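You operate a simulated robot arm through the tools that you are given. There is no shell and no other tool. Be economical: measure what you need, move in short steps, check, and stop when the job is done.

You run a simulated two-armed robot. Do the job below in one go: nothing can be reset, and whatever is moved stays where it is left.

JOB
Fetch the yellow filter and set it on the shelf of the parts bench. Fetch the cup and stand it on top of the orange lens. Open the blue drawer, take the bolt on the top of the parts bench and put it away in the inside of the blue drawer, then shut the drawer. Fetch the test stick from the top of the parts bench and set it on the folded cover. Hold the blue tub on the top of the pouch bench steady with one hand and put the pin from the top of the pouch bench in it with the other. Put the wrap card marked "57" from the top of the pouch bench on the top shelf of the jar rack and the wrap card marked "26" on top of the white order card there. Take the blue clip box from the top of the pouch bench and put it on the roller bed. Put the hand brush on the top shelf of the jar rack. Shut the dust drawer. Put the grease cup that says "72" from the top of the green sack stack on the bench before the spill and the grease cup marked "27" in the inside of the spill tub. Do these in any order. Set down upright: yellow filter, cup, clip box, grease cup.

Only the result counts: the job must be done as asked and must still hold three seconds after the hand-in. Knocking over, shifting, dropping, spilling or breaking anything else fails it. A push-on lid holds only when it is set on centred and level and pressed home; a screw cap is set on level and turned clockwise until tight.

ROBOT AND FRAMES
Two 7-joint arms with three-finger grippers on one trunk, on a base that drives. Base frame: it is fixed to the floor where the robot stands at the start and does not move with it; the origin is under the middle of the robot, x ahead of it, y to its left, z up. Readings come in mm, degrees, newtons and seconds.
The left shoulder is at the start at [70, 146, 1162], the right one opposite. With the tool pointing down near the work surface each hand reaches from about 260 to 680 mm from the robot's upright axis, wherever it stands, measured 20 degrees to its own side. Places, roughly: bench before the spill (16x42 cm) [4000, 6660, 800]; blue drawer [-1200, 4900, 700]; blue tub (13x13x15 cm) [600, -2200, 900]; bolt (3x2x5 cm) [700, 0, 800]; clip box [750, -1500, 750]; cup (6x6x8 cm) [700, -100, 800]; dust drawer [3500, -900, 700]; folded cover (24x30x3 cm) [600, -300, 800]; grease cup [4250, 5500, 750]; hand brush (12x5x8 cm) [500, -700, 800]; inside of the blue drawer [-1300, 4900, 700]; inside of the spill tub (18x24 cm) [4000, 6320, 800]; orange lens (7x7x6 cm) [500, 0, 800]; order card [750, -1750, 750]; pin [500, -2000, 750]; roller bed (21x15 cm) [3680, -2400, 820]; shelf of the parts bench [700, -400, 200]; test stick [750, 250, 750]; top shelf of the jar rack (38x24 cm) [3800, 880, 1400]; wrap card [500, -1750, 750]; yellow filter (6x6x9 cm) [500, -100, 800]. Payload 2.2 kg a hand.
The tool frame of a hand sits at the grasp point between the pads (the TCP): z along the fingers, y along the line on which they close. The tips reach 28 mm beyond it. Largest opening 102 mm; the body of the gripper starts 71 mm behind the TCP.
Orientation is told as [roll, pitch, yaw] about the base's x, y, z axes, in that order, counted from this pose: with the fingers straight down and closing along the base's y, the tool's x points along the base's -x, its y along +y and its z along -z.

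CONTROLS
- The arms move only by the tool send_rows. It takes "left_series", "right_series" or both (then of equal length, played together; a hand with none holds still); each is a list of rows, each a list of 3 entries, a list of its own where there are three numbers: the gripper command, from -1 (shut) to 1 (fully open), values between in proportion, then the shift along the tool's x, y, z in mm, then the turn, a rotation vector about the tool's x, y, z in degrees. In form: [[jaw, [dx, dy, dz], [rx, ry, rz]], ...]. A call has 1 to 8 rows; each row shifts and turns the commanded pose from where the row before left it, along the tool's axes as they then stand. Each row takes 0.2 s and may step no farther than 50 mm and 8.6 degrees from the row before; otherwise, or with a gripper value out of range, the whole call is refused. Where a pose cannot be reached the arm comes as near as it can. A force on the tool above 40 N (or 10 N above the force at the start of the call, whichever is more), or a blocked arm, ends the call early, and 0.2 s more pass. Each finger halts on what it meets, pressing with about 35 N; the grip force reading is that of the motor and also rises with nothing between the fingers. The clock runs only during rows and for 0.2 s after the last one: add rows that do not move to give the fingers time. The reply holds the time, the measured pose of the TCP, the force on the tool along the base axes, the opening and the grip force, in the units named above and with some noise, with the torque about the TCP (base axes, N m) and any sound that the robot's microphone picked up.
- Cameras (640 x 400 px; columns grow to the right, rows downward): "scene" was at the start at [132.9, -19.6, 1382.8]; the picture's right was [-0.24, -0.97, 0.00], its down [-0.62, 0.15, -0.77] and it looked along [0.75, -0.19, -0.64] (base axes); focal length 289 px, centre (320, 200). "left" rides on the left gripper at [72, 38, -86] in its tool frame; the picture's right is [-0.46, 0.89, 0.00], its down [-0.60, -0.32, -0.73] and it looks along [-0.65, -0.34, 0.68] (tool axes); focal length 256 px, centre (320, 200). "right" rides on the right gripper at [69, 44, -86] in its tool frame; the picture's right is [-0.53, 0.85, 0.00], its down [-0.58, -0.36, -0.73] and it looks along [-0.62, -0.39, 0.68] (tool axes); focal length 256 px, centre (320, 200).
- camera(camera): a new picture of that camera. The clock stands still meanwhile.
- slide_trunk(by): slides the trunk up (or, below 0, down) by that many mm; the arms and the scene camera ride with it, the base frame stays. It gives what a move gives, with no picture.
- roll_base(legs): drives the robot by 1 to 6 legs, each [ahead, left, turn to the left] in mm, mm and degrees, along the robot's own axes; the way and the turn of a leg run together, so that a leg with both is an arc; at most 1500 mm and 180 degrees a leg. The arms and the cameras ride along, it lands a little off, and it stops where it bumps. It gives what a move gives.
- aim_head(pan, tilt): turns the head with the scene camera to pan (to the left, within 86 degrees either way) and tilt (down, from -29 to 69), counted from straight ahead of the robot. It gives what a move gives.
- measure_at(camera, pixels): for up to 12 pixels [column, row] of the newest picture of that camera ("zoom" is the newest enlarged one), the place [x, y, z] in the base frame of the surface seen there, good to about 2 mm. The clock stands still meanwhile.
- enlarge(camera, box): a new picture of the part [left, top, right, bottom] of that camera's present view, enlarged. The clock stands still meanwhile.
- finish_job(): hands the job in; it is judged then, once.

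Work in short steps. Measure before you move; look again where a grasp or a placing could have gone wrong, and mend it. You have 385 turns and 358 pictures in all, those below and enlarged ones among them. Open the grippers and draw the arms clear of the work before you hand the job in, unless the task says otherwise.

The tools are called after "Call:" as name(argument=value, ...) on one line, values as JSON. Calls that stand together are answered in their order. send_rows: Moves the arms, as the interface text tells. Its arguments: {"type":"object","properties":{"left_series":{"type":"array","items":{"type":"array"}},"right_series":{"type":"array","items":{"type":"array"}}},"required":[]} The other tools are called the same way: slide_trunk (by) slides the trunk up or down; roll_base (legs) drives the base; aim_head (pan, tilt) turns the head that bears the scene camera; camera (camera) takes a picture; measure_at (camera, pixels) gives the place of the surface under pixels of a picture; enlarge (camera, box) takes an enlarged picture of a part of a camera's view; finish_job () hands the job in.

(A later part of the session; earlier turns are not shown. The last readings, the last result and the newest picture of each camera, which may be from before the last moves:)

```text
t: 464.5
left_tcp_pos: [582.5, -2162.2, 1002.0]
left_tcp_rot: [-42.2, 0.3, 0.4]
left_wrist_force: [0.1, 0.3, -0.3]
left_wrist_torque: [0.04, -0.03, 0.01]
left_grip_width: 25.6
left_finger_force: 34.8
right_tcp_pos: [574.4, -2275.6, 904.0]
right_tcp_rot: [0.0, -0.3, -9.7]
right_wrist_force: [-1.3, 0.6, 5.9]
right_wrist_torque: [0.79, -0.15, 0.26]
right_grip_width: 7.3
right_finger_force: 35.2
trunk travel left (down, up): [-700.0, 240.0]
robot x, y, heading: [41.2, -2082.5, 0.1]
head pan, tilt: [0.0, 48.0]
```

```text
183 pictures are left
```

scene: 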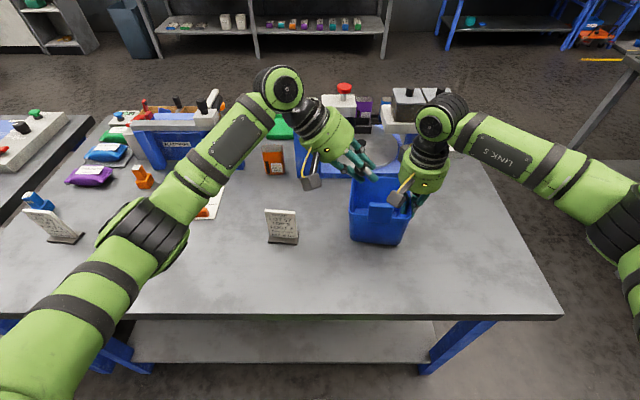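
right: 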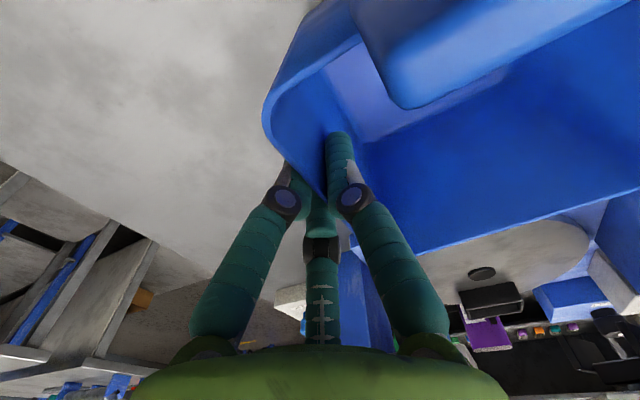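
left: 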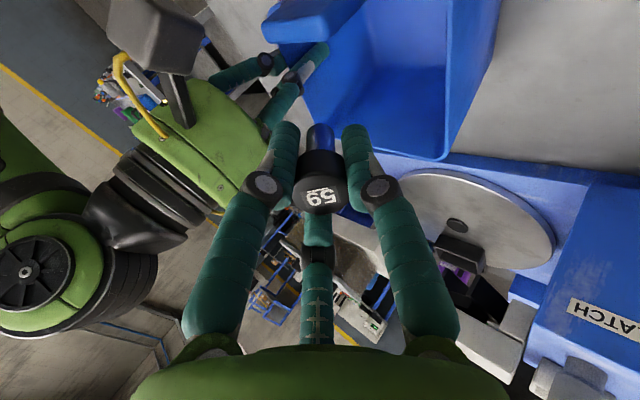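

Move into the tub: TCP to (600,-2198,935).

Call:
send_rows(left_series=[[-1, [-8.5, 9.4, 36.9], [0, 0, 0]], [-1, [-8.5, 9.4, 36.9], [0, 0, 0]], [-1, [0, 0, 0], [0, 0, 0]]])

Call:
camera(camera="left")

Call:
enlarge(camera="scene", box=[290, 80, 470, 260])

```text
t: 465.3
left_tcp_pos: [598.1, -2195.1, 934.8]
left_tcp_rot: [-42.5, 0.2, 0.3]
left_wrist_force: [-0.4, -1.0, -0.4]
left_wrist_torque: [0.01, 0.0, -0.01]
left_grip_width: 25.7
left_finger_force: 35.2
right_tcp_pos: [574.6, -2273.5, 905.5]
right_tcp_rot: [-0.3, -0.4, -9.8]
right_wrist_force: [-0.8, 1.5, 5.7]
right_wrist_torque: [0.63, -0.06, 0.15]
right_grip_width: 7.2
right_finger_force: 35.1
trunk travel left (down, up): [-700.0, 240.0]
robot x, y, heading: [39.6, -2083.7, 0.2]
head pan, tilt: [0.0, 48.0]
```

```text
182 pictures are left
```

left: 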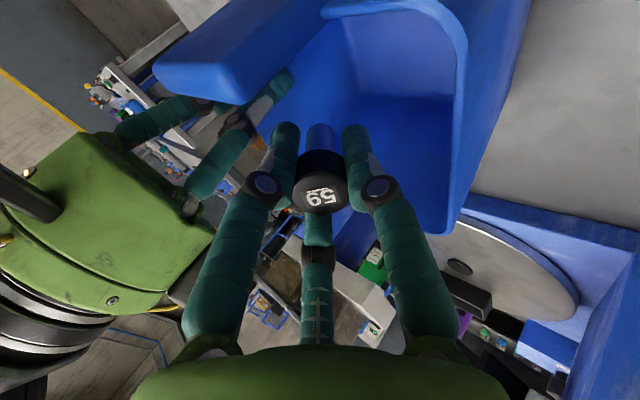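

```text
2.22 times, centred on (380, 170) of scene
```

zoom: 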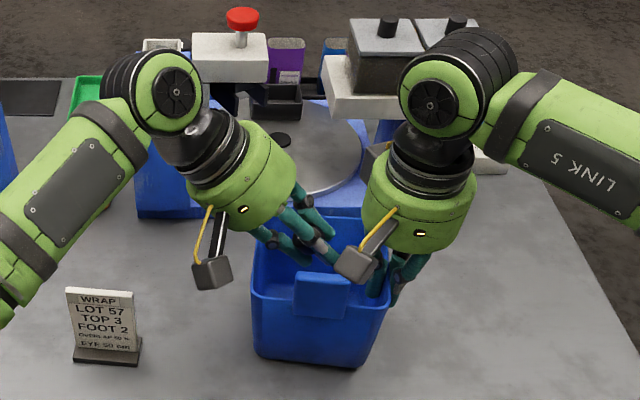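

Open slightly (36 mm) to let the pin slide into the tub while the right hand holds it.

Call:
send_rows(left_series=[[-1, [0, 2, 2], [0, 0, 0]], [-0.3, [0, 0, 0], [0, 0, 0]], [-0.3, [0, 0, 0], [0, 0, 0]], [-0.3, [0, 0, 0], [0, 0, 0]]])

Call:
camera(camera="left")

```text
t: 466.3
left_tcp_pos: [598.3, -2195.6, 931.4]
left_tcp_rot: [-42.4, 0.2, 0.3]
left_wrist_force: [-1.0, 0.6, 0.9]
left_wrist_torque: [0.0, 0.0, 0.0]
left_grip_width: 35.6
left_finger_force: 0.1
right_tcp_pos: [574.1, -2274.4, 905.0]
right_tcp_rot: [-0.2, -0.4, -9.8]
right_wrist_force: [-1.0, 0.5, 5.2]
right_wrist_torque: [0.65, -0.16, 0.18]
right_grip_width: 7.0
right_finger_force: 34.8
trunk travel left (down, up): [-700.0, 240.0]
robot x, y, heading: [38.4, -2081.0, 0.2]
head pan, tilt: [0.0, 48.0]
```

```text
180 pictures are left
```

left: 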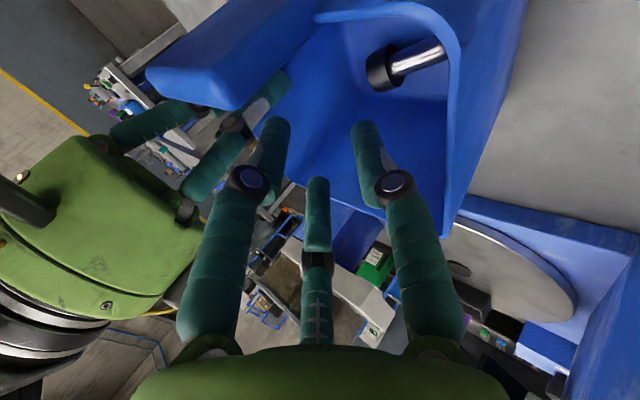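

Pin is in the tub. Retreat the left hand along its path.

Call:
send_rows(left_series=[[-0.3, [0, 0, -40], [0, 0, 0]], [-0.3, [5, -5, -40], [0, 0, 0]], [0, [20, 28.9, -29], [0, 0, 0]], [0, [20, 28.9, -29], [0, 0, 0]], [0, [20, 28.9, -29], [0, 0, 0]], [0, [20, 28.9, -29], [0, 0, 0]], [0, [20, 28.9, -29], [0, 0, 0]]])

Call:
camera(camera="scene")

```text
t: 467.9
left_tcp_pos: [487.6, -1938.3, 1003.2]
left_tcp_rot: [-42.5, 0.1, 0.2]
left_wrist_force: [-0.2, 0.3, -0.6]
left_wrist_torque: [-0.02, 0.03, -0.01]
left_grip_width: 51.3
left_finger_force: 0.1
right_tcp_pos: [572.9, -2272.8, 906.1]
right_tcp_rot: [-0.3, -0.2, -9.9]
right_wrist_force: [-1.2, 0.4, 5.3]
right_wrist_torque: [0.62, -0.03, 0.07]
right_grip_width: 6.9
right_finger_force: 34.9
trunk travel left (down, up): [-700.0, 240.0]
robot x, y, heading: [37.4, -2081.6, 0.1]
head pan, tilt: [0.0, 48.0]
```

```text
179 pictures are left
```

scene: 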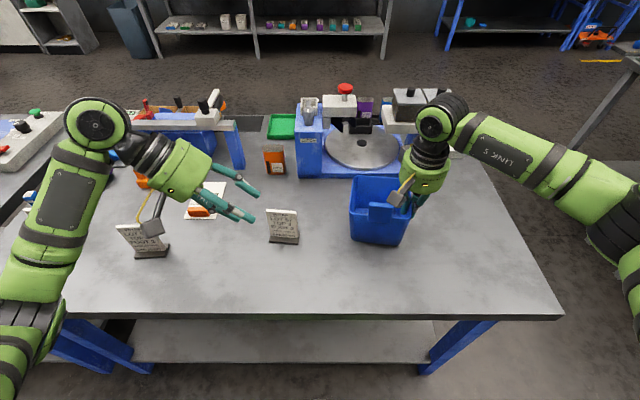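

Release the tub's wall and rise; straighten the left hand meanwhile.

Call:
send_rows(right_series=[[-0.4, [0, 0, 0], [0, 0, 0]], [-0.2, [0, 0, 0], [0, 0, 0]], [-0.2, [0, 0, -25], [0, 0, 0]], [-0.2, [0, 0, -40], [0, 0, 0]], [0, [0, 0, -40], [0, 0, 0]], [0, [0, 0, -20], [0, 0, 0]]], left_series=[[0, [0, 0, 0], [-8.5, 0, 0]], [0, [0, 0, 0], [-8.5, 0, 0]], [0, [0, 0, 0], [-8.5, 0, 0]], [0, [0, 0, 0], [-8.5, 0, 0]], [0, [0, 0, 0], [-8.5, 0, 0]], [0, [0, 0, -20], [0, 0, 0]]])

Call:
camera(camera="scene")

Call:
camera(camera="right")

```text
t: 469.3
left_tcp_pos: [492.2, -1940.0, 1023.9]
left_tcp_rot: [0.1, 0.2, 0.4]
left_wrist_force: [-0.6, 1.0, -0.6]
left_wrist_torque: [-0.03, -0.01, 0.01]
left_grip_width: 50.9
left_finger_force: 0.0
right_tcp_pos: [573.6, -2274.2, 1029.6]
right_tcp_rot: [-0.4, -0.3, -9.8]
right_wrist_force: [0.5, 0.2, -0.1]
right_wrist_torque: [0.01, -0.03, -0.02]
right_grip_width: 51.2
right_finger_force: 0.1
trunk travel left (down, up): [-700.0, 240.0]
robot x, y, heading: [39.7, -2085.8, 0.6]
head pan, tilt: [0.0, 48.0]
```

```text
178 pictures are left
```

scene: 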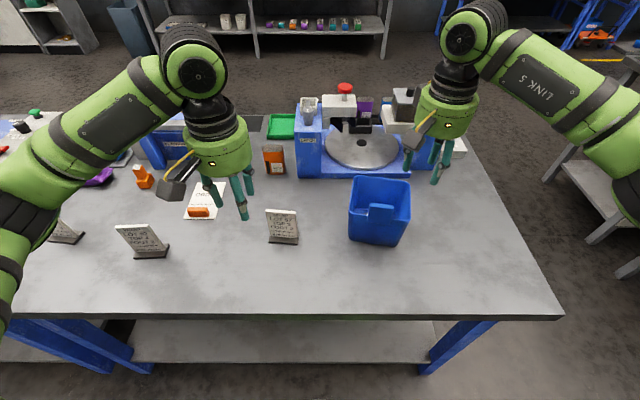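

```text
177 pictures are left
```

right: 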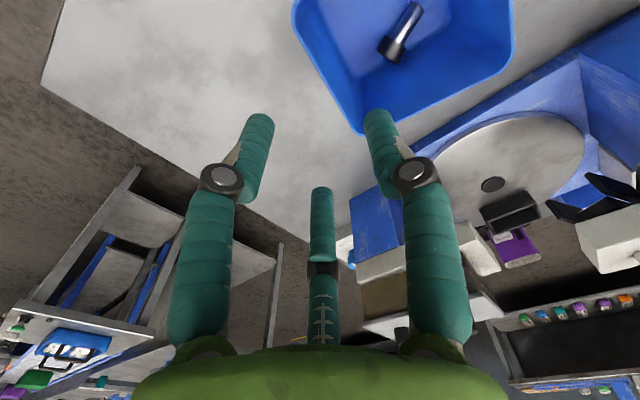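

Check the tub's final orientation.

Call:
measure_at(camera="scene", pixels=[[351, 184], [350, 212], [408, 214], [403, 181], [368, 208], [394, 210]])

Call:
enlarge(camera="scene", box=[320, 150, 450, 260])

```text
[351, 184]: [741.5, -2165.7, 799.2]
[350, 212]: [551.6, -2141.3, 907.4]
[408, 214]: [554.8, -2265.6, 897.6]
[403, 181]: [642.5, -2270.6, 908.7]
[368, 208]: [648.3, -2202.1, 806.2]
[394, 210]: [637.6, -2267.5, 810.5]
```

```text
3.64 times, centred on (385, 205) of scene
```

zoom: 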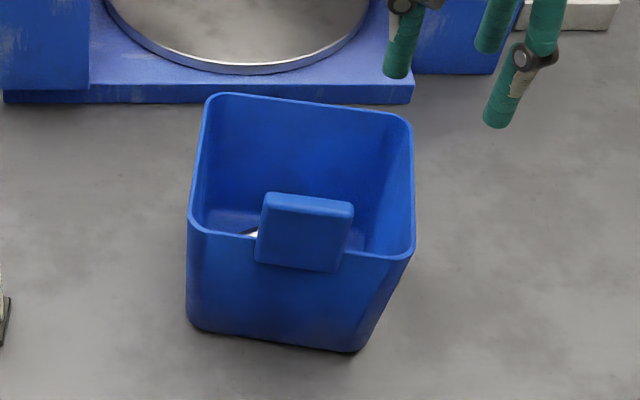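

Tub is back as it stood, pin inside. Next card 26: drive left 440 mm.

Call:
roll_base(legs=[[0, 440, 0]])

Call:
send_rows(left_series=[[0, [0, 0, 0], [0, 0, -8.5]], [0, [0, 0, 0], [0, 0, -8.5]], [0, [0, 0, 0], [0, 0, -8.5]], [0, [0, 0, 0], [0, 0, -8.5]], [0, [0, 0, 0], [0, 0, -8.5]], [0, [0, 0, 0], [0, 0, -8.5]], [0, [0, 0, 0], [0, 0, -8.5]], [0, [0, 0, 0], [0, 0, -8.5]]])

Call:
aim_head(pan=12, tilt=50)

Call:
camera(camera="scene")

Call:
camera(camera="left")

```text
t: 472.0
left_tcp_pos: [489.4, -1492.2, 1022.8]
left_tcp_rot: [0.2, 0.2, 0.6]
left_wrist_force: [-0.7, -0.3, 0.6]
left_wrist_torque: [0.02, 0.01, 0.0]
left_grip_width: 50.8
left_finger_force: 0.1
right_tcp_pos: [572.5, -1825.8, 1027.8]
right_tcp_rot: [-0.2, -0.2, -9.4]
right_wrist_force: [-0.4, -0.4, 0.6]
right_wrist_torque: [-0.03, -0.02, 0.01]
right_grip_width: 51.0
right_finger_force: 0.0
trunk travel left (down, up): [-700.0, 240.0]
robot x, y, heading: [34.1, -1633.5, 0.4]
head pan, tilt: [0.0, 48.0]
```

```text
t: 473.8
left_tcp_pos: [490.0, -1492.5, 1023.3]
left_tcp_rot: [0.2, 0.1, 68.8]
left_wrist_force: [-0.4, 0.1, -0.5]
left_wrist_torque: [0.01, 0.01, -0.02]
left_grip_width: 50.9
left_finger_force: 0.0
right_tcp_pos: [570.6, -1826.2, 1027.6]
right_tcp_rot: [-0.2, -0.3, -9.4]
right_wrist_force: [-0.7, -0.1, 0.0]
right_wrist_torque: [0.01, 0.02, -0.01]
right_grip_width: 51.0
right_finger_force: 0.1
trunk travel left (down, up): [-700.0, 240.0]
robot x, y, heading: [36.6, -1630.8, 0.7]
head pan, tilt: [0.0, 48.0]
```

```text
t: 474.5
left_tcp_pos: [490.2, -1494.0, 1023.5]
left_tcp_rot: [0.2, 0.1, 68.5]
left_wrist_force: [0.0, -0.5, -0.2]
left_wrist_torque: [-0.01, -0.01, -0.04]
left_grip_width: 51.0
left_finger_force: 0.1
right_tcp_pos: [571.2, -1825.6, 1028.2]
right_tcp_rot: [-0.3, -0.3, -9.5]
right_wrist_force: [-0.2, 0.5, 0.2]
right_wrist_torque: [0.02, -0.02, 0.0]
right_grip_width: 50.8
right_finger_force: 0.1
trunk travel left (down, up): [-700.0, 240.0]
robot x, y, heading: [38.2, -1635.8, 0.7]
head pan, tilt: [12.0, 50.0]
```

```text
175 pictures are left
```

scene: 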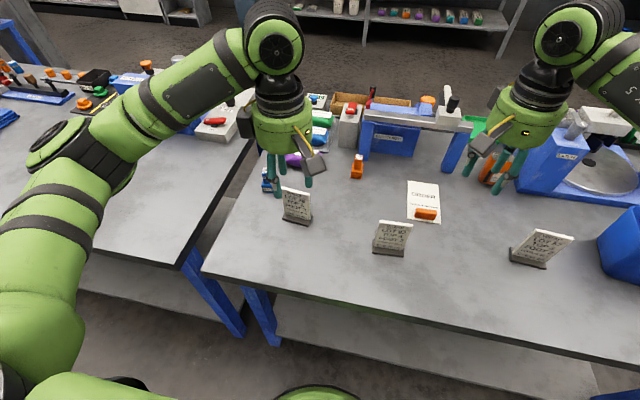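

```text
174 pictures are left
```

left: 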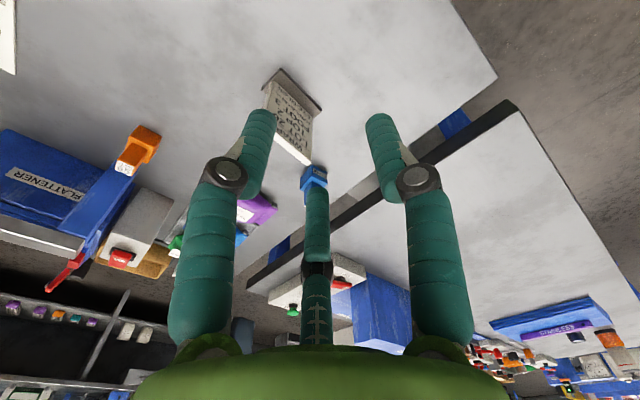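

Measure card 26's base and plate.

Call:
measure_at(camera="left", pixels=[[282, 71], [321, 106], [266, 88], [310, 163], [314, 118], [296, 110], [290, 152], [300, 158], [285, 85]])

Call:
enlarge(camera="left", box=[230, 50, 350, 190])

Call:
enlarge(camera="scene", box=[240, 150, 340, 240])

```text
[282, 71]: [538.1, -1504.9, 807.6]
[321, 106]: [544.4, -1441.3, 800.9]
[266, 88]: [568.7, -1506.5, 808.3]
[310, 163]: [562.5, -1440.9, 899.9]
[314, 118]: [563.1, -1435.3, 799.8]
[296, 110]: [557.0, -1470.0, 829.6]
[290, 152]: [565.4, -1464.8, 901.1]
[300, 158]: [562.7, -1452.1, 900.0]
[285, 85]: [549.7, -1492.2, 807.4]
```

```text
2.86 times, centred on (290, 120) of left
```

zoom: 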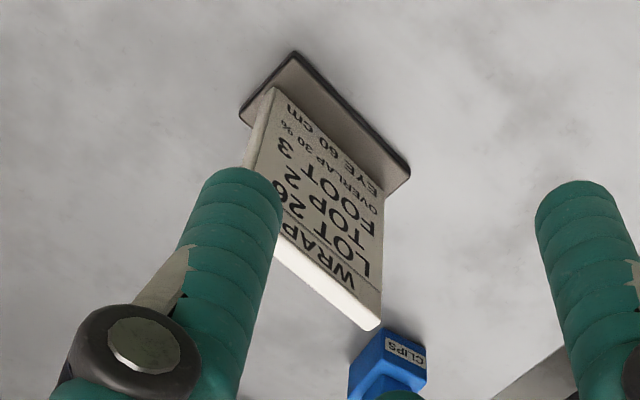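

```text
4.44 times, centred on (290, 195) of scene
```

zoom: 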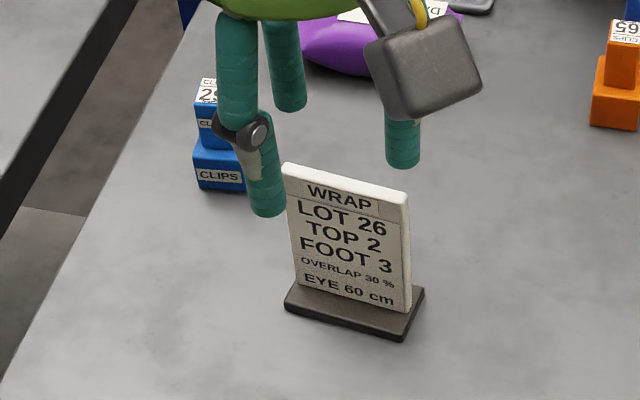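

Card 26: plate top z≈901, centre ≈(562,-1471). Turn the left hand to yaw 90 and move above the plate.

Call:
send_rows(left_series=[[0, [0, 0, 0], [0, 0, -7.2]], [0, [0, 0, 0], [0, 0, -7.2]], [0, [0, 0, 0], [0, 0, -7.1]], [0, [-11.5, -37, 0], [0, 0, 0]], [0, [-11.5, -37, 0], [0, 0, 0]], [0, [0, 0, 30], [0, 0, 0]], [0, [0, 0, 0], [0, 0, 0]]])

Call:
camera(camera="left")

```text
t: 476.1
left_tcp_pos: [563.8, -1468.7, 995.4]
left_tcp_rot: [0.1, 0.0, 90.1]
left_wrist_force: [-0.3, 0.6, -0.5]
left_wrist_torque: [0.0, 0.01, -0.03]
left_grip_width: 50.9
left_finger_force: 0.1
right_tcp_pos: [571.1, -1825.5, 1029.0]
right_tcp_rot: [-0.2, -0.3, -9.5]
right_wrist_force: [-0.2, 0.1, -0.3]
right_wrist_torque: [-0.01, 0.03, 0.0]
right_grip_width: 50.9
right_finger_force: 0.0
trunk travel left (down, up): [-700.0, 240.0]
robot x, y, heading: [33.0, -1636.6, 1.0]
head pan, tilt: [12.0, 50.0]
```

```text
171 pictures are left
```

left: 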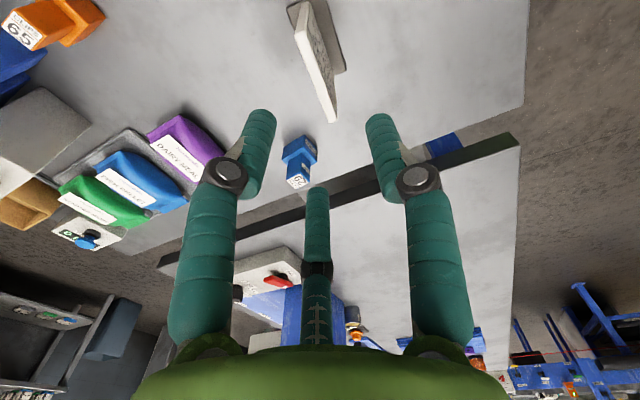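

Call:
measure_at(camera="left", pixels=[[299, 38], [331, 113], [316, 78], [312, 82], [320, 75], [325, 60]])

Call:
enlarge(camera="left", box=[270, 0, 370, 130])

```text
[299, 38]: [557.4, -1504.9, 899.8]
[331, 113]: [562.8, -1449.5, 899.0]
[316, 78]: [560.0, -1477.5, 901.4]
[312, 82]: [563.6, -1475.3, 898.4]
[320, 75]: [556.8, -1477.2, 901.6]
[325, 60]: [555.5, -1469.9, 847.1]
```

```text
3.08 times, centred on (320, 65) of left
```

zoom: 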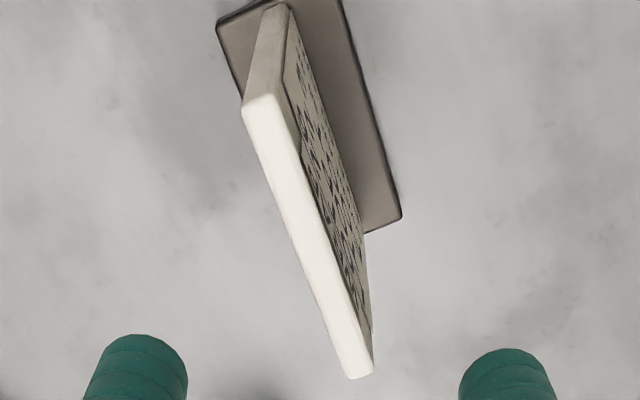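

Plate centre (560,-1477), normal ≈5.6° off. Correct yaw/position, descend to z≈880, grip.

Call:
send_rows(left_series=[[0, [0, 0, 0], [0, 0, 5.7]], [0, [8.5, 1.5, 0], [0, 0, 0]], [0, [0, 0, 40], [0, 0, 0]], [0, [0, 0, 40], [0, 0, 0]], [0, [0, 0, 35], [0, 0, 0]], [-1, [0, 0, 0], [0, 0, 0]], [-1, [0, 0, 0], [0, 0, 0]], [-1, [0, 0, 0], [0, 0, 0]]])

Call:
camera(camera="left")

```text
t: 477.9
left_tcp_pos: [560.1, -1478.2, 877.7]
left_tcp_rot: [0.2, 0.0, 84.4]
left_wrist_force: [0.2, 0.0, 0.3]
left_wrist_torque: [-0.01, 0.01, -0.05]
left_grip_width: 13.2
left_finger_force: 35.0
right_tcp_pos: [571.3, -1825.6, 1027.0]
right_tcp_rot: [-0.2, -0.2, -9.5]
right_wrist_force: [-0.2, 0.6, -0.2]
right_wrist_torque: [-0.04, -0.03, 0.01]
right_grip_width: 51.3
right_finger_force: 0.1
trunk travel left (down, up): [-700.0, 240.0]
robot x, y, heading: [35.3, -1636.6, 0.1]
head pan, tilt: [12.0, 50.0]
```

```text
169 pictures are left
```

left: 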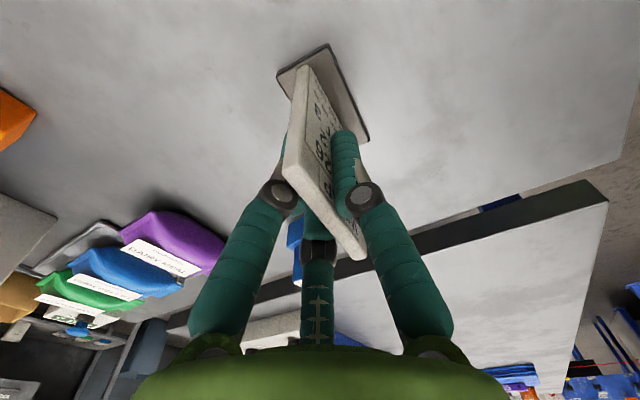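

Gripped. Lift 120 mm, then drive right 250 and ahead 45.

Call:
send_rows(left_series=[[-1, [0, 0, -20], [0, 0, 0]], [-1, [0, 0, -45], [0, 0, 0]], [-1, [0, 0, -45], [0, 0, 0]], [-1, [0, 0, -15], [0, 0, 0]]])

Call:
roll_base(legs=[[45, -250, 0]])

Call:
aim_head(pan=10, tilt=48)

Call:
camera(camera="scene")

Call:
camera(camera="left")

```text
t: 478.9
left_tcp_pos: [560.6, -1478.2, 1003.1]
left_tcp_rot: [0.2, 0.0, 84.4]
left_wrist_force: [-0.6, 0.2, -0.6]
left_wrist_torque: [0.02, 0.02, 0.02]
left_grip_width: 12.9
left_finger_force: 34.7
right_tcp_pos: [572.6, -1825.5, 1029.8]
right_tcp_rot: [-0.1, -0.1, -9.5]
right_wrist_force: [-0.5, 0.4, 0.3]
right_wrist_torque: [-0.04, 0.01, 0.01]
right_grip_width: 51.0
right_finger_force: 0.0
trunk travel left (down, up): [-700.0, 240.0]
robot x, y, heading: [34.9, -1635.2, 0.5]
head pan, tilt: [12.0, 50.0]
```

```text
t: 480.8
left_tcp_pos: [609.6, -1721.9, 1003.9]
left_tcp_rot: [0.2, -0.1, 84.5]
left_wrist_force: [-0.7, -0.7, -0.6]
left_wrist_torque: [0.02, -0.03, -0.01]
left_grip_width: 13.0
left_finger_force: 35.2
right_tcp_pos: [620.2, -2069.0, 1028.5]
right_tcp_rot: [-0.3, -0.2, -9.2]
right_wrist_force: [0.7, -0.2, -0.6]
right_wrist_torque: [0.0, -0.02, 0.01]
right_grip_width: 51.0
right_finger_force: 0.0
trunk travel left (down, up): [-700.0, 240.0]
robot x, y, heading: [84.0, -1883.7, 0.5]
head pan, tilt: [12.0, 50.0]
```

```text
t: 481.4
left_tcp_pos: [609.0, -1723.2, 1003.5]
left_tcp_rot: [0.2, -0.1, 84.6]
left_wrist_force: [-0.1, -0.6, -0.9]
left_wrist_torque: [-0.01, -0.03, 0.0]
left_grip_width: 12.8
left_finger_force: 34.7
right_tcp_pos: [620.0, -2071.7, 1028.9]
right_tcp_rot: [-0.3, -0.3, -9.3]
right_wrist_force: [0.2, -1.1, -0.1]
right_wrist_torque: [-0.02, -0.01, -0.03]
right_grip_width: 51.1
right_finger_force: 0.1
trunk travel left (down, up): [-700.0, 240.0]
robot x, y, heading: [82.2, -1882.3, 0.7]
head pan, tilt: [10.0, 48.0]
```

```text
168 pictures are left
```

scene: 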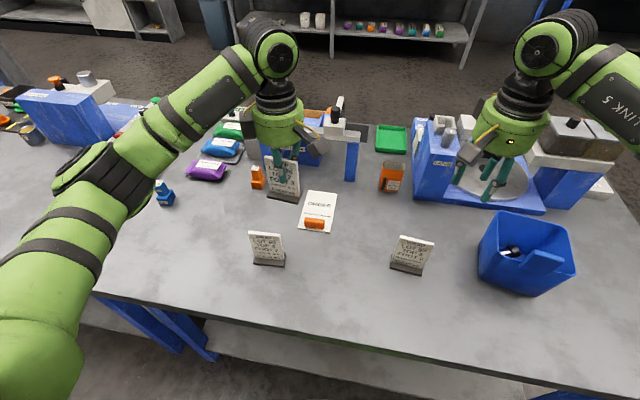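

```text
167 pictures are left
```

left: 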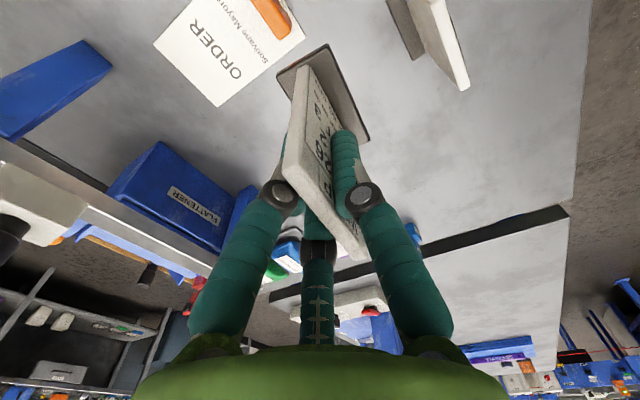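

Measure the flattener frame near the target and the order card/block edges.

Call:
measure_at(camera="scene", pixels=[[352, 178], [350, 150], [345, 130], [335, 125], [313, 218], [306, 228], [338, 196], [306, 195], [330, 232], [299, 226], [258, 175]])

Call:
enlarge(camera="scene", box=[230, 90, 410, 250])

```text
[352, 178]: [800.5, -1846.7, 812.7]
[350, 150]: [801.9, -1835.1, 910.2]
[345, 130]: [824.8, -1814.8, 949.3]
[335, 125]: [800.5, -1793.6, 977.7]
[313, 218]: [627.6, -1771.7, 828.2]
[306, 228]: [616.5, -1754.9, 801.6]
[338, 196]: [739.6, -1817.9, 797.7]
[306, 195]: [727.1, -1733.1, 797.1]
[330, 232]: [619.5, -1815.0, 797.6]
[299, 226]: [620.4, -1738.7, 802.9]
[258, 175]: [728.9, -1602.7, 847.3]
```

```text
2.50 times, centred on (320, 170) of scene
```

zoom: 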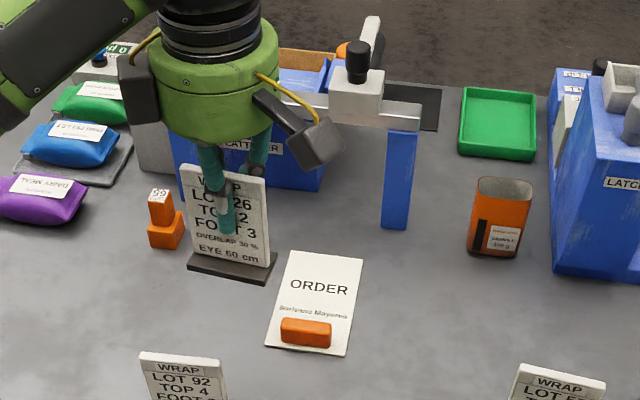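

Target: card base centre at (695,-1777) on the order card. Rotate +9° and move above.

Call:
send_rows(left_series=[[-1, [0, 0, 0], [0, 0, -4.5]], [-1, [0, 0, 0], [0, 0, -4.5]], [-1, [19.5, -30, 0], [0, 0, 0]], [-1, [19.5, -30, 0], [0, 0, 0]], [-1, [19.5, -30, 0], [0, 0, 0]], [-1, [0, 0, 40], [0, 0, 0]], [-1, [0, 0, 0], [0, 0, 0]]])

Call:
camera(camera="scene")

Call:
camera(camera="left")

```text
t: 483.0
left_tcp_pos: [702.9, -1775.6, 963.4]
left_tcp_rot: [0.1, -0.2, 93.7]
left_wrist_force: [-0.7, -0.8, 0.0]
left_wrist_torque: [0.02, -0.03, 0.03]
left_grip_width: 13.0
left_finger_force: 35.1
right_tcp_pos: [620.1, -2070.1, 1028.8]
right_tcp_rot: [-0.1, -0.3, -9.2]
right_wrist_force: [-0.4, -0.3, 0.4]
right_wrist_torque: [-0.02, -0.02, 0.02]
right_grip_width: 50.9
right_finger_force: 0.1
trunk travel left (down, up): [-700.0, 240.0]
robot x, y, heading: [83.6, -1885.3, 0.4]
head pan, tilt: [10.0, 48.0]
```

```text
165 pictures are left
```

scene: 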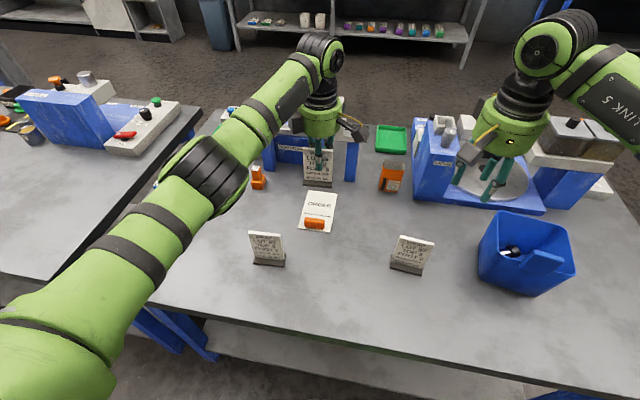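

```text
164 pictures are left
```

left: 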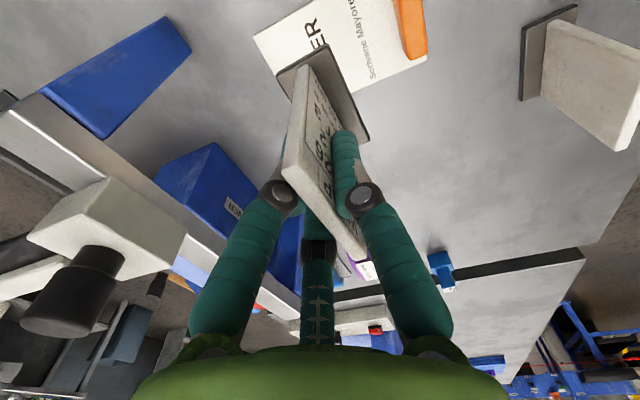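

Lower 75 mm and look.

Call:
send_rows(left_series=[[-1, [0, 0, 40], [0, 0, 0]], [-1, [0, 0, 34], [0, 0, 0]], [-1, [0, 0, 0], [0, 0, 0]]])

Call:
enlarge(camera="scene", box=[250, 110, 400, 250])

Call:
camera(camera="left")

```text
t: 483.8
left_tcp_pos: [704.8, -1775.3, 887.4]
left_tcp_rot: [0.2, -0.1, 93.6]
left_wrist_force: [-0.5, 0.5, 0.2]
left_wrist_torque: [0.0, 0.03, 0.02]
left_grip_width: 13.0
left_finger_force: 34.8
right_tcp_pos: [620.1, -2071.3, 1029.3]
right_tcp_rot: [-0.3, -0.3, -9.3]
right_wrist_force: [-0.6, 0.6, -0.1]
right_wrist_torque: [-0.01, 0.03, 0.0]
right_grip_width: 51.1
right_finger_force: 0.1
trunk travel left (down, up): [-700.0, 240.0]
robot x, y, heading: [81.9, -1884.1, 0.8]
head pan, tilt: [10.0, 48.0]
```

```text
2.86 times, centred on (325, 180) of scene
```

zoom: 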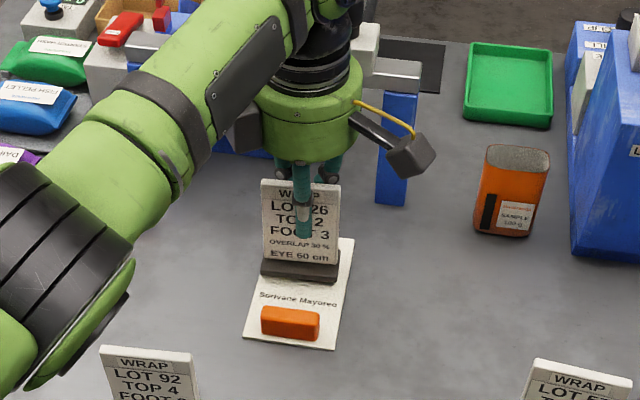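

```text
162 pictures are left
```

left: 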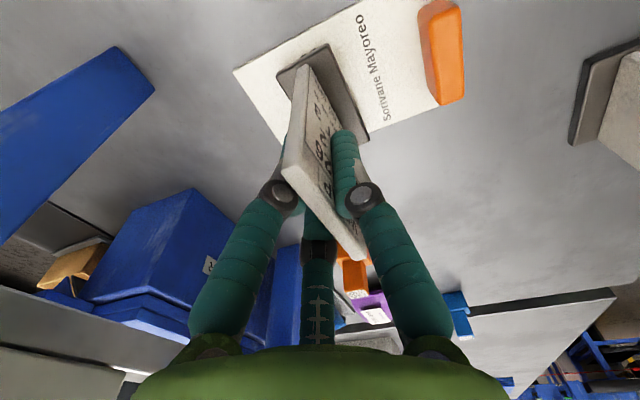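

Base is on the card; nudge 3 mm toward −y and lower to contact.

Call:
send_rows(left_series=[[-1, [3, 2, 0], [0, 0, 0]], [-1, [0, 0, 5], [0, 0, 0]], [-1, [0, 0, 2], [0, 0, 0]], [-1, [0, 0, 0], [0, 0, 0]]])

```text
t: 484.8
left_tcp_pos: [700.3, -1777.8, 881.4]
left_tcp_rot: [0.2, -0.1, 93.6]
left_wrist_force: [-0.2, -0.1, -0.3]
left_wrist_torque: [0.01, -0.05, 0.0]
left_grip_width: 12.6
left_finger_force: 34.8
right_tcp_pos: [619.7, -2071.3, 1028.0]
right_tcp_rot: [-0.2, -0.4, -9.2]
right_wrist_force: [0.0, 0.4, -0.3]
right_wrist_torque: [0.0, 0.01, 0.01]
right_grip_width: 50.8
right_finger_force: 0.0
trunk travel left (down, up): [-700.0, 240.0]
robot x, y, heading: [84.8, -1879.8, 0.8]
head pan, tilt: [10.0, 48.0]
```

Call:
send_rows(left_series=[[-1, [0, 0, 1], [0, 0, 0]], [-1, [0, 0, 1], [0, 0, 0]], [-1, [0, 0, 0], [0, 0, 0]]])

```text
t: 485.6
left_tcp_pos: [701.3, -1778.7, 882.2]
left_tcp_rot: [0.1, 0.1, 93.6]
left_wrist_force: [0.1, 0.8, 6.7]
left_wrist_torque: [-0.02, 0.03, 0.0]
left_grip_width: 12.9
left_finger_force: 34.8
right_tcp_pos: [620.0, -2071.7, 1029.0]
right_tcp_rot: [-0.2, -0.3, -9.1]
right_wrist_force: [0.7, -0.1, 0.5]
right_wrist_torque: [0.04, -0.01, 0.05]
right_grip_width: 50.9
right_finger_force: 0.2
trunk travel left (down, up): [-700.0, 240.0]
robot x, y, heading: [85.4, -1880.7, 0.8]
head pan, tilt: [10.0, 48.0]
```

Contact. Release and rise straight.

Call:
send_rows(left_series=[[-0.5, [0, 0, 0], [0, 0, 0]], [0, [0, 0, 0], [0, 0, 0]], [0, [0, 0, 0], [0, 0, 0]], [0, [0, 0, -30], [0, 0, 0]], [0, [0, 0, -45], [0, 0, 0]], [0, [0, 0, -45], [0, 0, 0]], [0, [0, 0, -20], [0, 0, 0]]])

Call:
enlarge(camera="scene", box=[230, 110, 430, 280])

Call:
camera(camera="left")

```text
t: 487.2
left_tcp_pos: [701.8, -1779.3, 1020.1]
left_tcp_rot: [0.4, 0.0, 93.6]
left_wrist_force: [0.2, 0.6, 0.1]
left_wrist_torque: [0.01, -0.02, 0.0]
left_grip_width: 50.7
left_finger_force: 0.0
right_tcp_pos: [620.9, -2069.9, 1028.4]
right_tcp_rot: [-0.2, -0.2, -9.2]
right_wrist_force: [-0.4, 0.1, 0.0]
right_wrist_torque: [0.02, 0.01, -0.01]
right_grip_width: 51.2
right_finger_force: 0.0
trunk travel left (down, up): [-700.0, 240.0]
robot x, y, heading: [83.9, -1883.9, 0.8]
head pan, tilt: [10.0, 48.0]
```

```text
2.35 times, centred on (330, 195) of scene
```

zoom: 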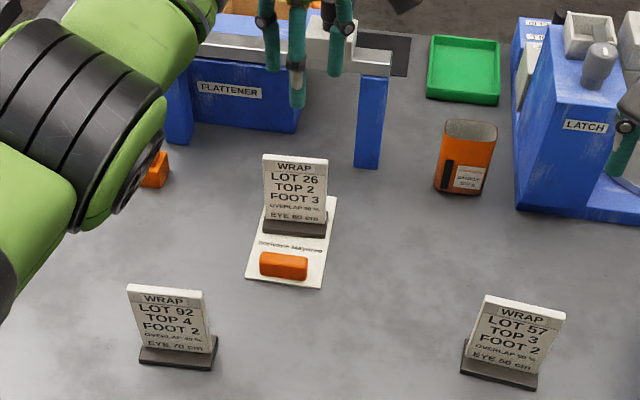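

```text
160 pictures are left
```

left: 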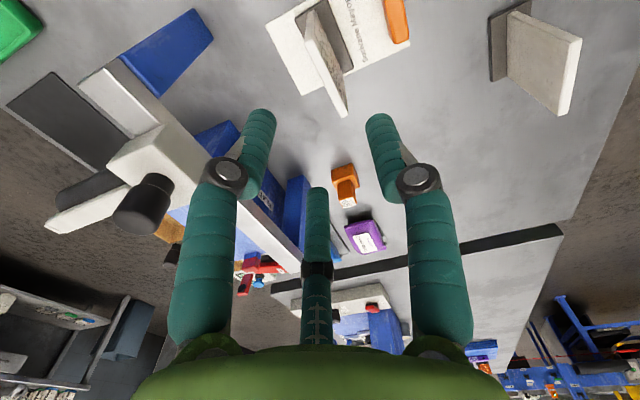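

Card 26 stands on the order card. Now card 57: measure its top edge and base.

Call:
measure_at(camera="zoom", pixels=[[488, 299], [562, 315], [525, 306], [465, 372], [535, 388], [510, 345], [470, 345]])

Call:
send_rows(right_series=[[0, [10, 10, 0], [0, 0, 8.5]], [0, [10, 10, 0], [0, 0, 8.5]], [0, [0, 0, 0], [0, 0, 8.5]], [0, [0, 0, 0], [0, 0, 8.5]], [0, [0, 0, 0], [0, 0, 8.5]], [0, [0, 0, 0], [0, 0, 8.5]], [0, [0, 0, 0], [0, 0, 8.5]], [0, [0, 0, 0], [0, 0, 8.5]]])

```text
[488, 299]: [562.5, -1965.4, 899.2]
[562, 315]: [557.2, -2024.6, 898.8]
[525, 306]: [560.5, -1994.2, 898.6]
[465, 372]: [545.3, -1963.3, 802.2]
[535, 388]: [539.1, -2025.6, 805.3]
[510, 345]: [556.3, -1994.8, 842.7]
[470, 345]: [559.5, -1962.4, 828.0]
```

```text
t: 489.0
left_tcp_pos: [702.6, -1780.2, 1019.6]
left_tcp_rot: [0.2, -0.1, 93.7]
left_wrist_force: [0.1, -0.1, 0.6]
left_wrist_torque: [-0.03, 0.0, -0.03]
left_grip_width: 51.1
left_finger_force: 0.0
right_tcp_pos: [605.5, -2046.4, 1028.9]
right_tcp_rot: [0.2, -0.3, -77.4]
right_wrist_force: [-0.7, -1.1, -0.6]
right_wrist_torque: [0.02, -0.02, -0.01]
right_grip_width: 51.1
right_finger_force: 0.1
trunk travel left (down, up): [-700.0, 240.0]
robot x, y, heading: [84.9, -1884.7, 0.9]
head pan, tilt: [10.0, 48.0]
```

Rotate to yaw −95 and move above plate centre (562,-1995).

Call:
send_rows(right_series=[[0, [0, 0, 0], [0, 0, 8.5]], [0, [0, 0, 0], [0, 0, 8.5]], [0, [0, 0, 0], [0, 0, 0.8]], [0, [23.5, -24, 0], [0, 0, 0]], [0, [23.5, -24, 15], [0, 0, 0]], [0, [0, 0, 20], [0, 0, 0]], [0, [0, 0, 0], [0, 0, 0]]])

Call:
camera(camera="right")

```text
t: 490.6
left_tcp_pos: [700.9, -1780.4, 1021.3]
left_tcp_rot: [0.1, -0.1, 93.6]
left_wrist_force: [0.4, -0.1, 0.1]
left_wrist_torque: [0.0, -0.02, -0.04]
left_grip_width: 51.1
left_finger_force: 0.1
right_tcp_pos: [563.1, -1993.7, 993.8]
right_tcp_rot: [0.2, -0.3, -95.0]
right_wrist_force: [-0.5, -0.5, -0.2]
right_wrist_torque: [-0.04, -0.02, 0.01]
right_grip_width: 51.0
right_finger_force: 0.0
trunk travel left (down, up): [-700.0, 240.0]
robot x, y, heading: [85.8, -1886.2, 0.6]
head pan, tilt: [10.0, 48.0]
```

```text
159 pictures are left
```

right: 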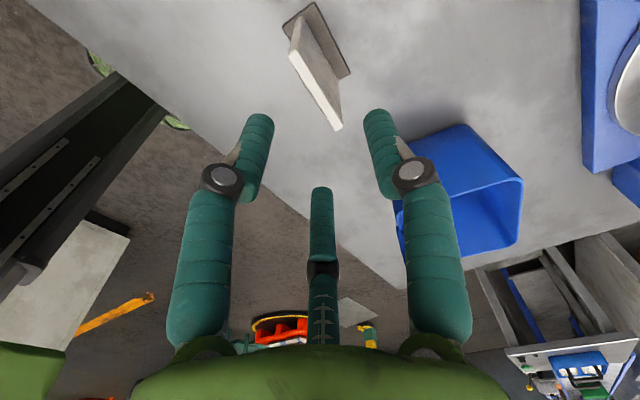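

Call:
measure_at(camera="right", pixels=[[295, 58], [335, 125], [315, 90], [318, 87], [312, 93]])

```text
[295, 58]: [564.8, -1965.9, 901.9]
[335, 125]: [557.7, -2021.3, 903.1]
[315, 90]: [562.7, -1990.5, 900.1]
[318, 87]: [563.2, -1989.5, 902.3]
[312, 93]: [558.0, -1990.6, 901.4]
```

Aligned. Descend to z≈880 and grip.

Call:
send_rows(right_series=[[0, [0, -2, 35], [0, 0, 0]], [0, [0, 0, 40], [0, 0, 0]], [0, [0, 0, 39], [0, 0, 0]], [0, [0, 0, 0], [0, 0, 0]], [-1, [0, 0, 0], [0, 0, 0]], [-1, [0, 0, 0], [0, 0, 0]], [-1, [0, 0, 0], [0, 0, 0]]])

Call:
send_rows(right_series=[[-1, [0, 0, -20], [0, 0, 0]], [-1, [0, 0, -45], [0, 0, 0]], [-1, [0, 0, -45], [0, 0, 0]], [-1, [0, 0, -45], [0, 0, 0]], [-1, [0, 0, 0], [0, 0, 0]]])

Call:
camera(camera="right")

```text
t: 492.2
left_tcp_pos: [701.7, -1780.6, 1020.9]
left_tcp_rot: [0.2, -0.1, 93.6]
left_wrist_force: [0.0, 1.0, 1.0]
left_wrist_torque: [-0.01, 0.01, 0.02]
left_grip_width: 51.0
left_finger_force: 0.0
right_tcp_pos: [562.4, -1994.5, 878.5]
right_tcp_rot: [0.2, -0.2, -94.9]
right_wrist_force: [0.0, 0.1, -0.3]
right_wrist_torque: [-0.02, 0.03, -0.01]
right_grip_width: 13.1
right_finger_force: 34.9
trunk travel left (down, up): [-700.0, 240.0]
robot x, y, heading: [84.1, -1882.3, 0.7]
head pan, tilt: [10.0, 48.0]
```

```text
t: 493.4
left_tcp_pos: [703.1, -1779.6, 1020.2]
left_tcp_rot: [0.2, -0.1, 93.6]
left_wrist_force: [-0.2, 0.3, 0.0]
left_wrist_torque: [-0.01, -0.03, 0.01]
left_grip_width: 50.8
left_finger_force: 0.0
right_tcp_pos: [561.2, -1997.2, 1032.1]
right_tcp_rot: [0.2, -0.2, -95.0]
right_wrist_force: [-0.1, 0.0, -0.6]
right_wrist_torque: [0.0, 0.0, -0.02]
right_grip_width: 13.0
right_finger_force: 35.3
trunk travel left (down, up): [-700.0, 240.0]
robot x, y, heading: [84.4, -1882.8, 0.9]
head pan, tilt: [10.0, 48.0]
```

```text
158 pictures are left
```

right: 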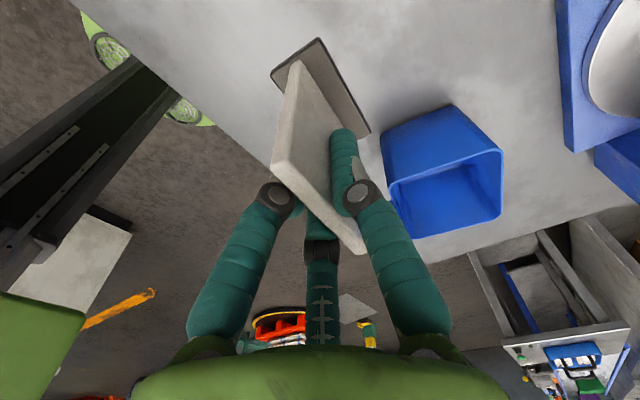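

Card 57 held. Drive left 325 (back 30) to reach the blue clip box.

Call:
roll_base(legs=[[-30, 325, -0.8]])

Call:
aim_head(pan=25, tilt=45)

Call:
camera(camera="scene")

Call:
camera(camera="left")

```text
t: 495.6
left_tcp_pos: [673.7, -1461.3, 1020.5]
left_tcp_rot: [0.2, -0.1, 92.5]
left_wrist_force: [-0.3, -0.7, -0.4]
left_wrist_torque: [-0.01, 0.0, 0.0]
left_grip_width: 50.8
left_finger_force: 0.1
right_tcp_pos: [527.9, -1676.4, 1032.0]
right_tcp_rot: [0.2, -0.2, -96.2]
right_wrist_force: [-0.6, -0.3, -0.9]
right_wrist_torque: [-0.03, 0.0, 0.0]
right_grip_width: 13.0
right_finger_force: 34.9
trunk travel left (down, up): [-700.0, 240.0]
robot x, y, heading: [53.1, -1550.4, -0.5]
head pan, tilt: [10.0, 48.0]
```

```text
t: 496.3
left_tcp_pos: [672.8, -1460.1, 1021.5]
left_tcp_rot: [0.2, -0.1, 92.5]
left_wrist_force: [0.2, -0.7, -0.8]
left_wrist_torque: [-0.01, -0.01, -0.01]
left_grip_width: 50.9
left_finger_force: 0.2
right_tcp_pos: [527.3, -1677.8, 1033.2]
right_tcp_rot: [0.2, -0.2, -96.1]
right_wrist_force: [-1.3, 0.1, -0.7]
right_wrist_torque: [0.01, 0.0, 0.02]
right_grip_width: 12.9
right_finger_force: 35.2
trunk travel left (down, up): [-700.0, 240.0]
robot x, y, heading: [50.9, -1553.7, -0.4]
head pan, tilt: [25.0, 45.0]
```

```text
157 pictures are left
```

scene: 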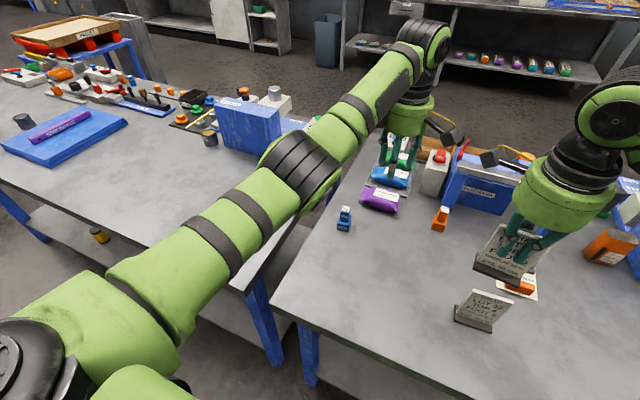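

```text
156 pictures are left
```

left: 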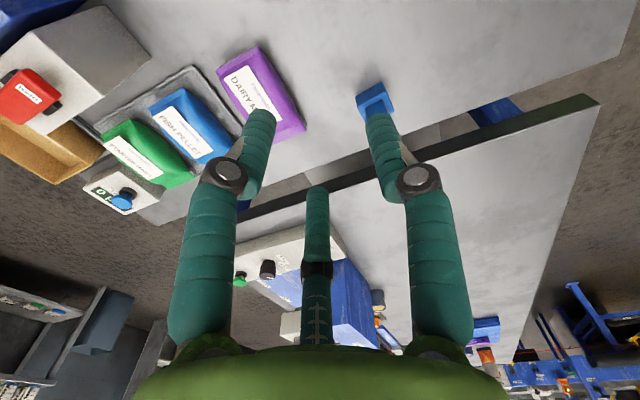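

Call:
enlarge(camera="scene", box=[310, 180, 390, 250])

Call:
measure_at(camera="zoom", pixels=[[275, 165], [280, 200], [285, 250], [270, 220], [260, 260], [310, 255], [250, 225]])

```text
5.71 times, centred on (350, 215) of scene
```

zoom: 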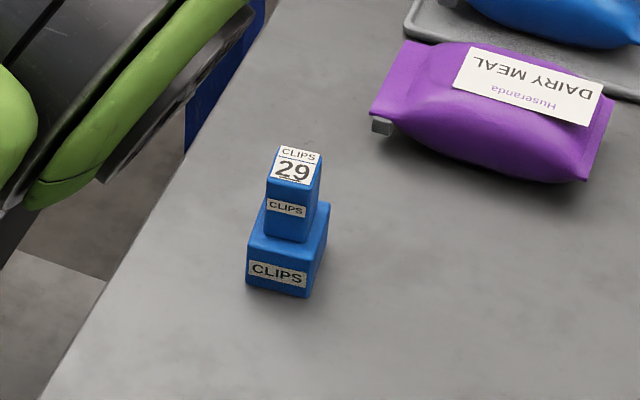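

```text
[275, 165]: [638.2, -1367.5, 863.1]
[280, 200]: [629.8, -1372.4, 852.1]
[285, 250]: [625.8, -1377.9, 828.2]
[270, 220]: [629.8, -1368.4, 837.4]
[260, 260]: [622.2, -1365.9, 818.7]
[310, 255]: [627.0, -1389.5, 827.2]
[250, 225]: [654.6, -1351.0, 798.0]
```

Clip box "29": base ≈36 mm, centre ≈(641,-1377), turned ≈11°. Rotate the left hand to yaw ≈101 and move above it.

Call:
send_rows(left_series=[[0.3, [0, 0, 0], [0, 0, -4.5]], [0.3, [0, 0, 0], [0, 0, -4.5]], [0.3, [-43.9, 7.4, 0], [0, 0, 0]], [0.3, [-43.9, 7.4, 15], [0, 0, 0]], [0.3, [0, 0, 40], [0, 0, 0]], [0.3, [0, 0, 0], [0, 0, 0]]])

Call:
camera(camera="left")

```text
t: 497.7
left_tcp_pos: [640.4, -1378.3, 965.9]
left_tcp_rot: [0.2, -0.1, 101.4]
left_wrist_force: [0.2, 0.0, 0.1]
left_wrist_torque: [0.0, -0.03, 0.01]
left_grip_width: 66.3
left_finger_force: 0.1
right_tcp_pos: [527.8, -1676.0, 1033.0]
right_tcp_rot: [0.4, -0.3, -96.2]
right_wrist_force: [-0.8, 0.1, 0.1]
right_wrist_torque: [-0.01, 0.02, 0.0]
right_grip_width: 13.0
right_finger_force: 35.1
trunk travel left (down, up): [-700.0, 240.0]
robot x, y, heading: [55.3, -1553.1, -0.3]
head pan, tilt: [25.0, 45.0]
```

```text
154 pictures are left
```

left: 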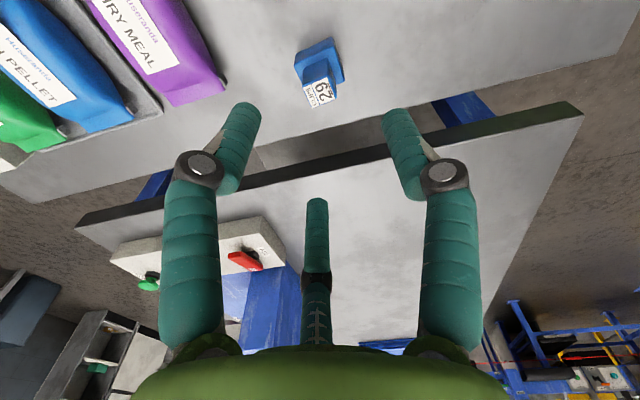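

Call:
measure_at(camera="left", pixels=[[318, 95], [305, 92], [331, 92], [322, 104], [302, 62], [332, 45], [343, 75]])

Call:
enlarge(camera="left", box=[280, 20, 360, 120])

```text
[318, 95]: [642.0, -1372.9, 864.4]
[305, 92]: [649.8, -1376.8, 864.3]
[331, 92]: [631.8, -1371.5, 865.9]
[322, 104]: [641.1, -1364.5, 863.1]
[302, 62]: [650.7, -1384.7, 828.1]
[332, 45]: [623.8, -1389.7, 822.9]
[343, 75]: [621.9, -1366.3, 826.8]
```

```text
4.00 times, centred on (320, 70) of left
```

zoom: 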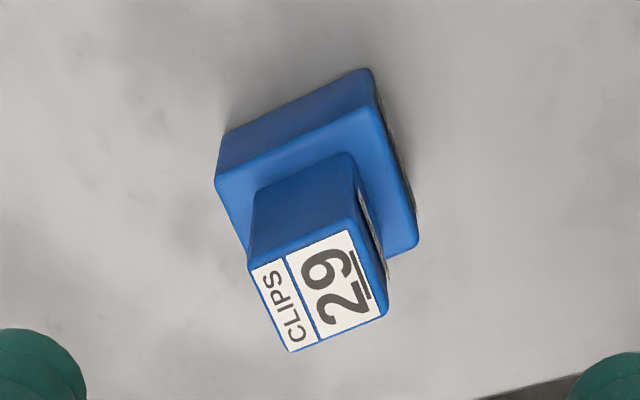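

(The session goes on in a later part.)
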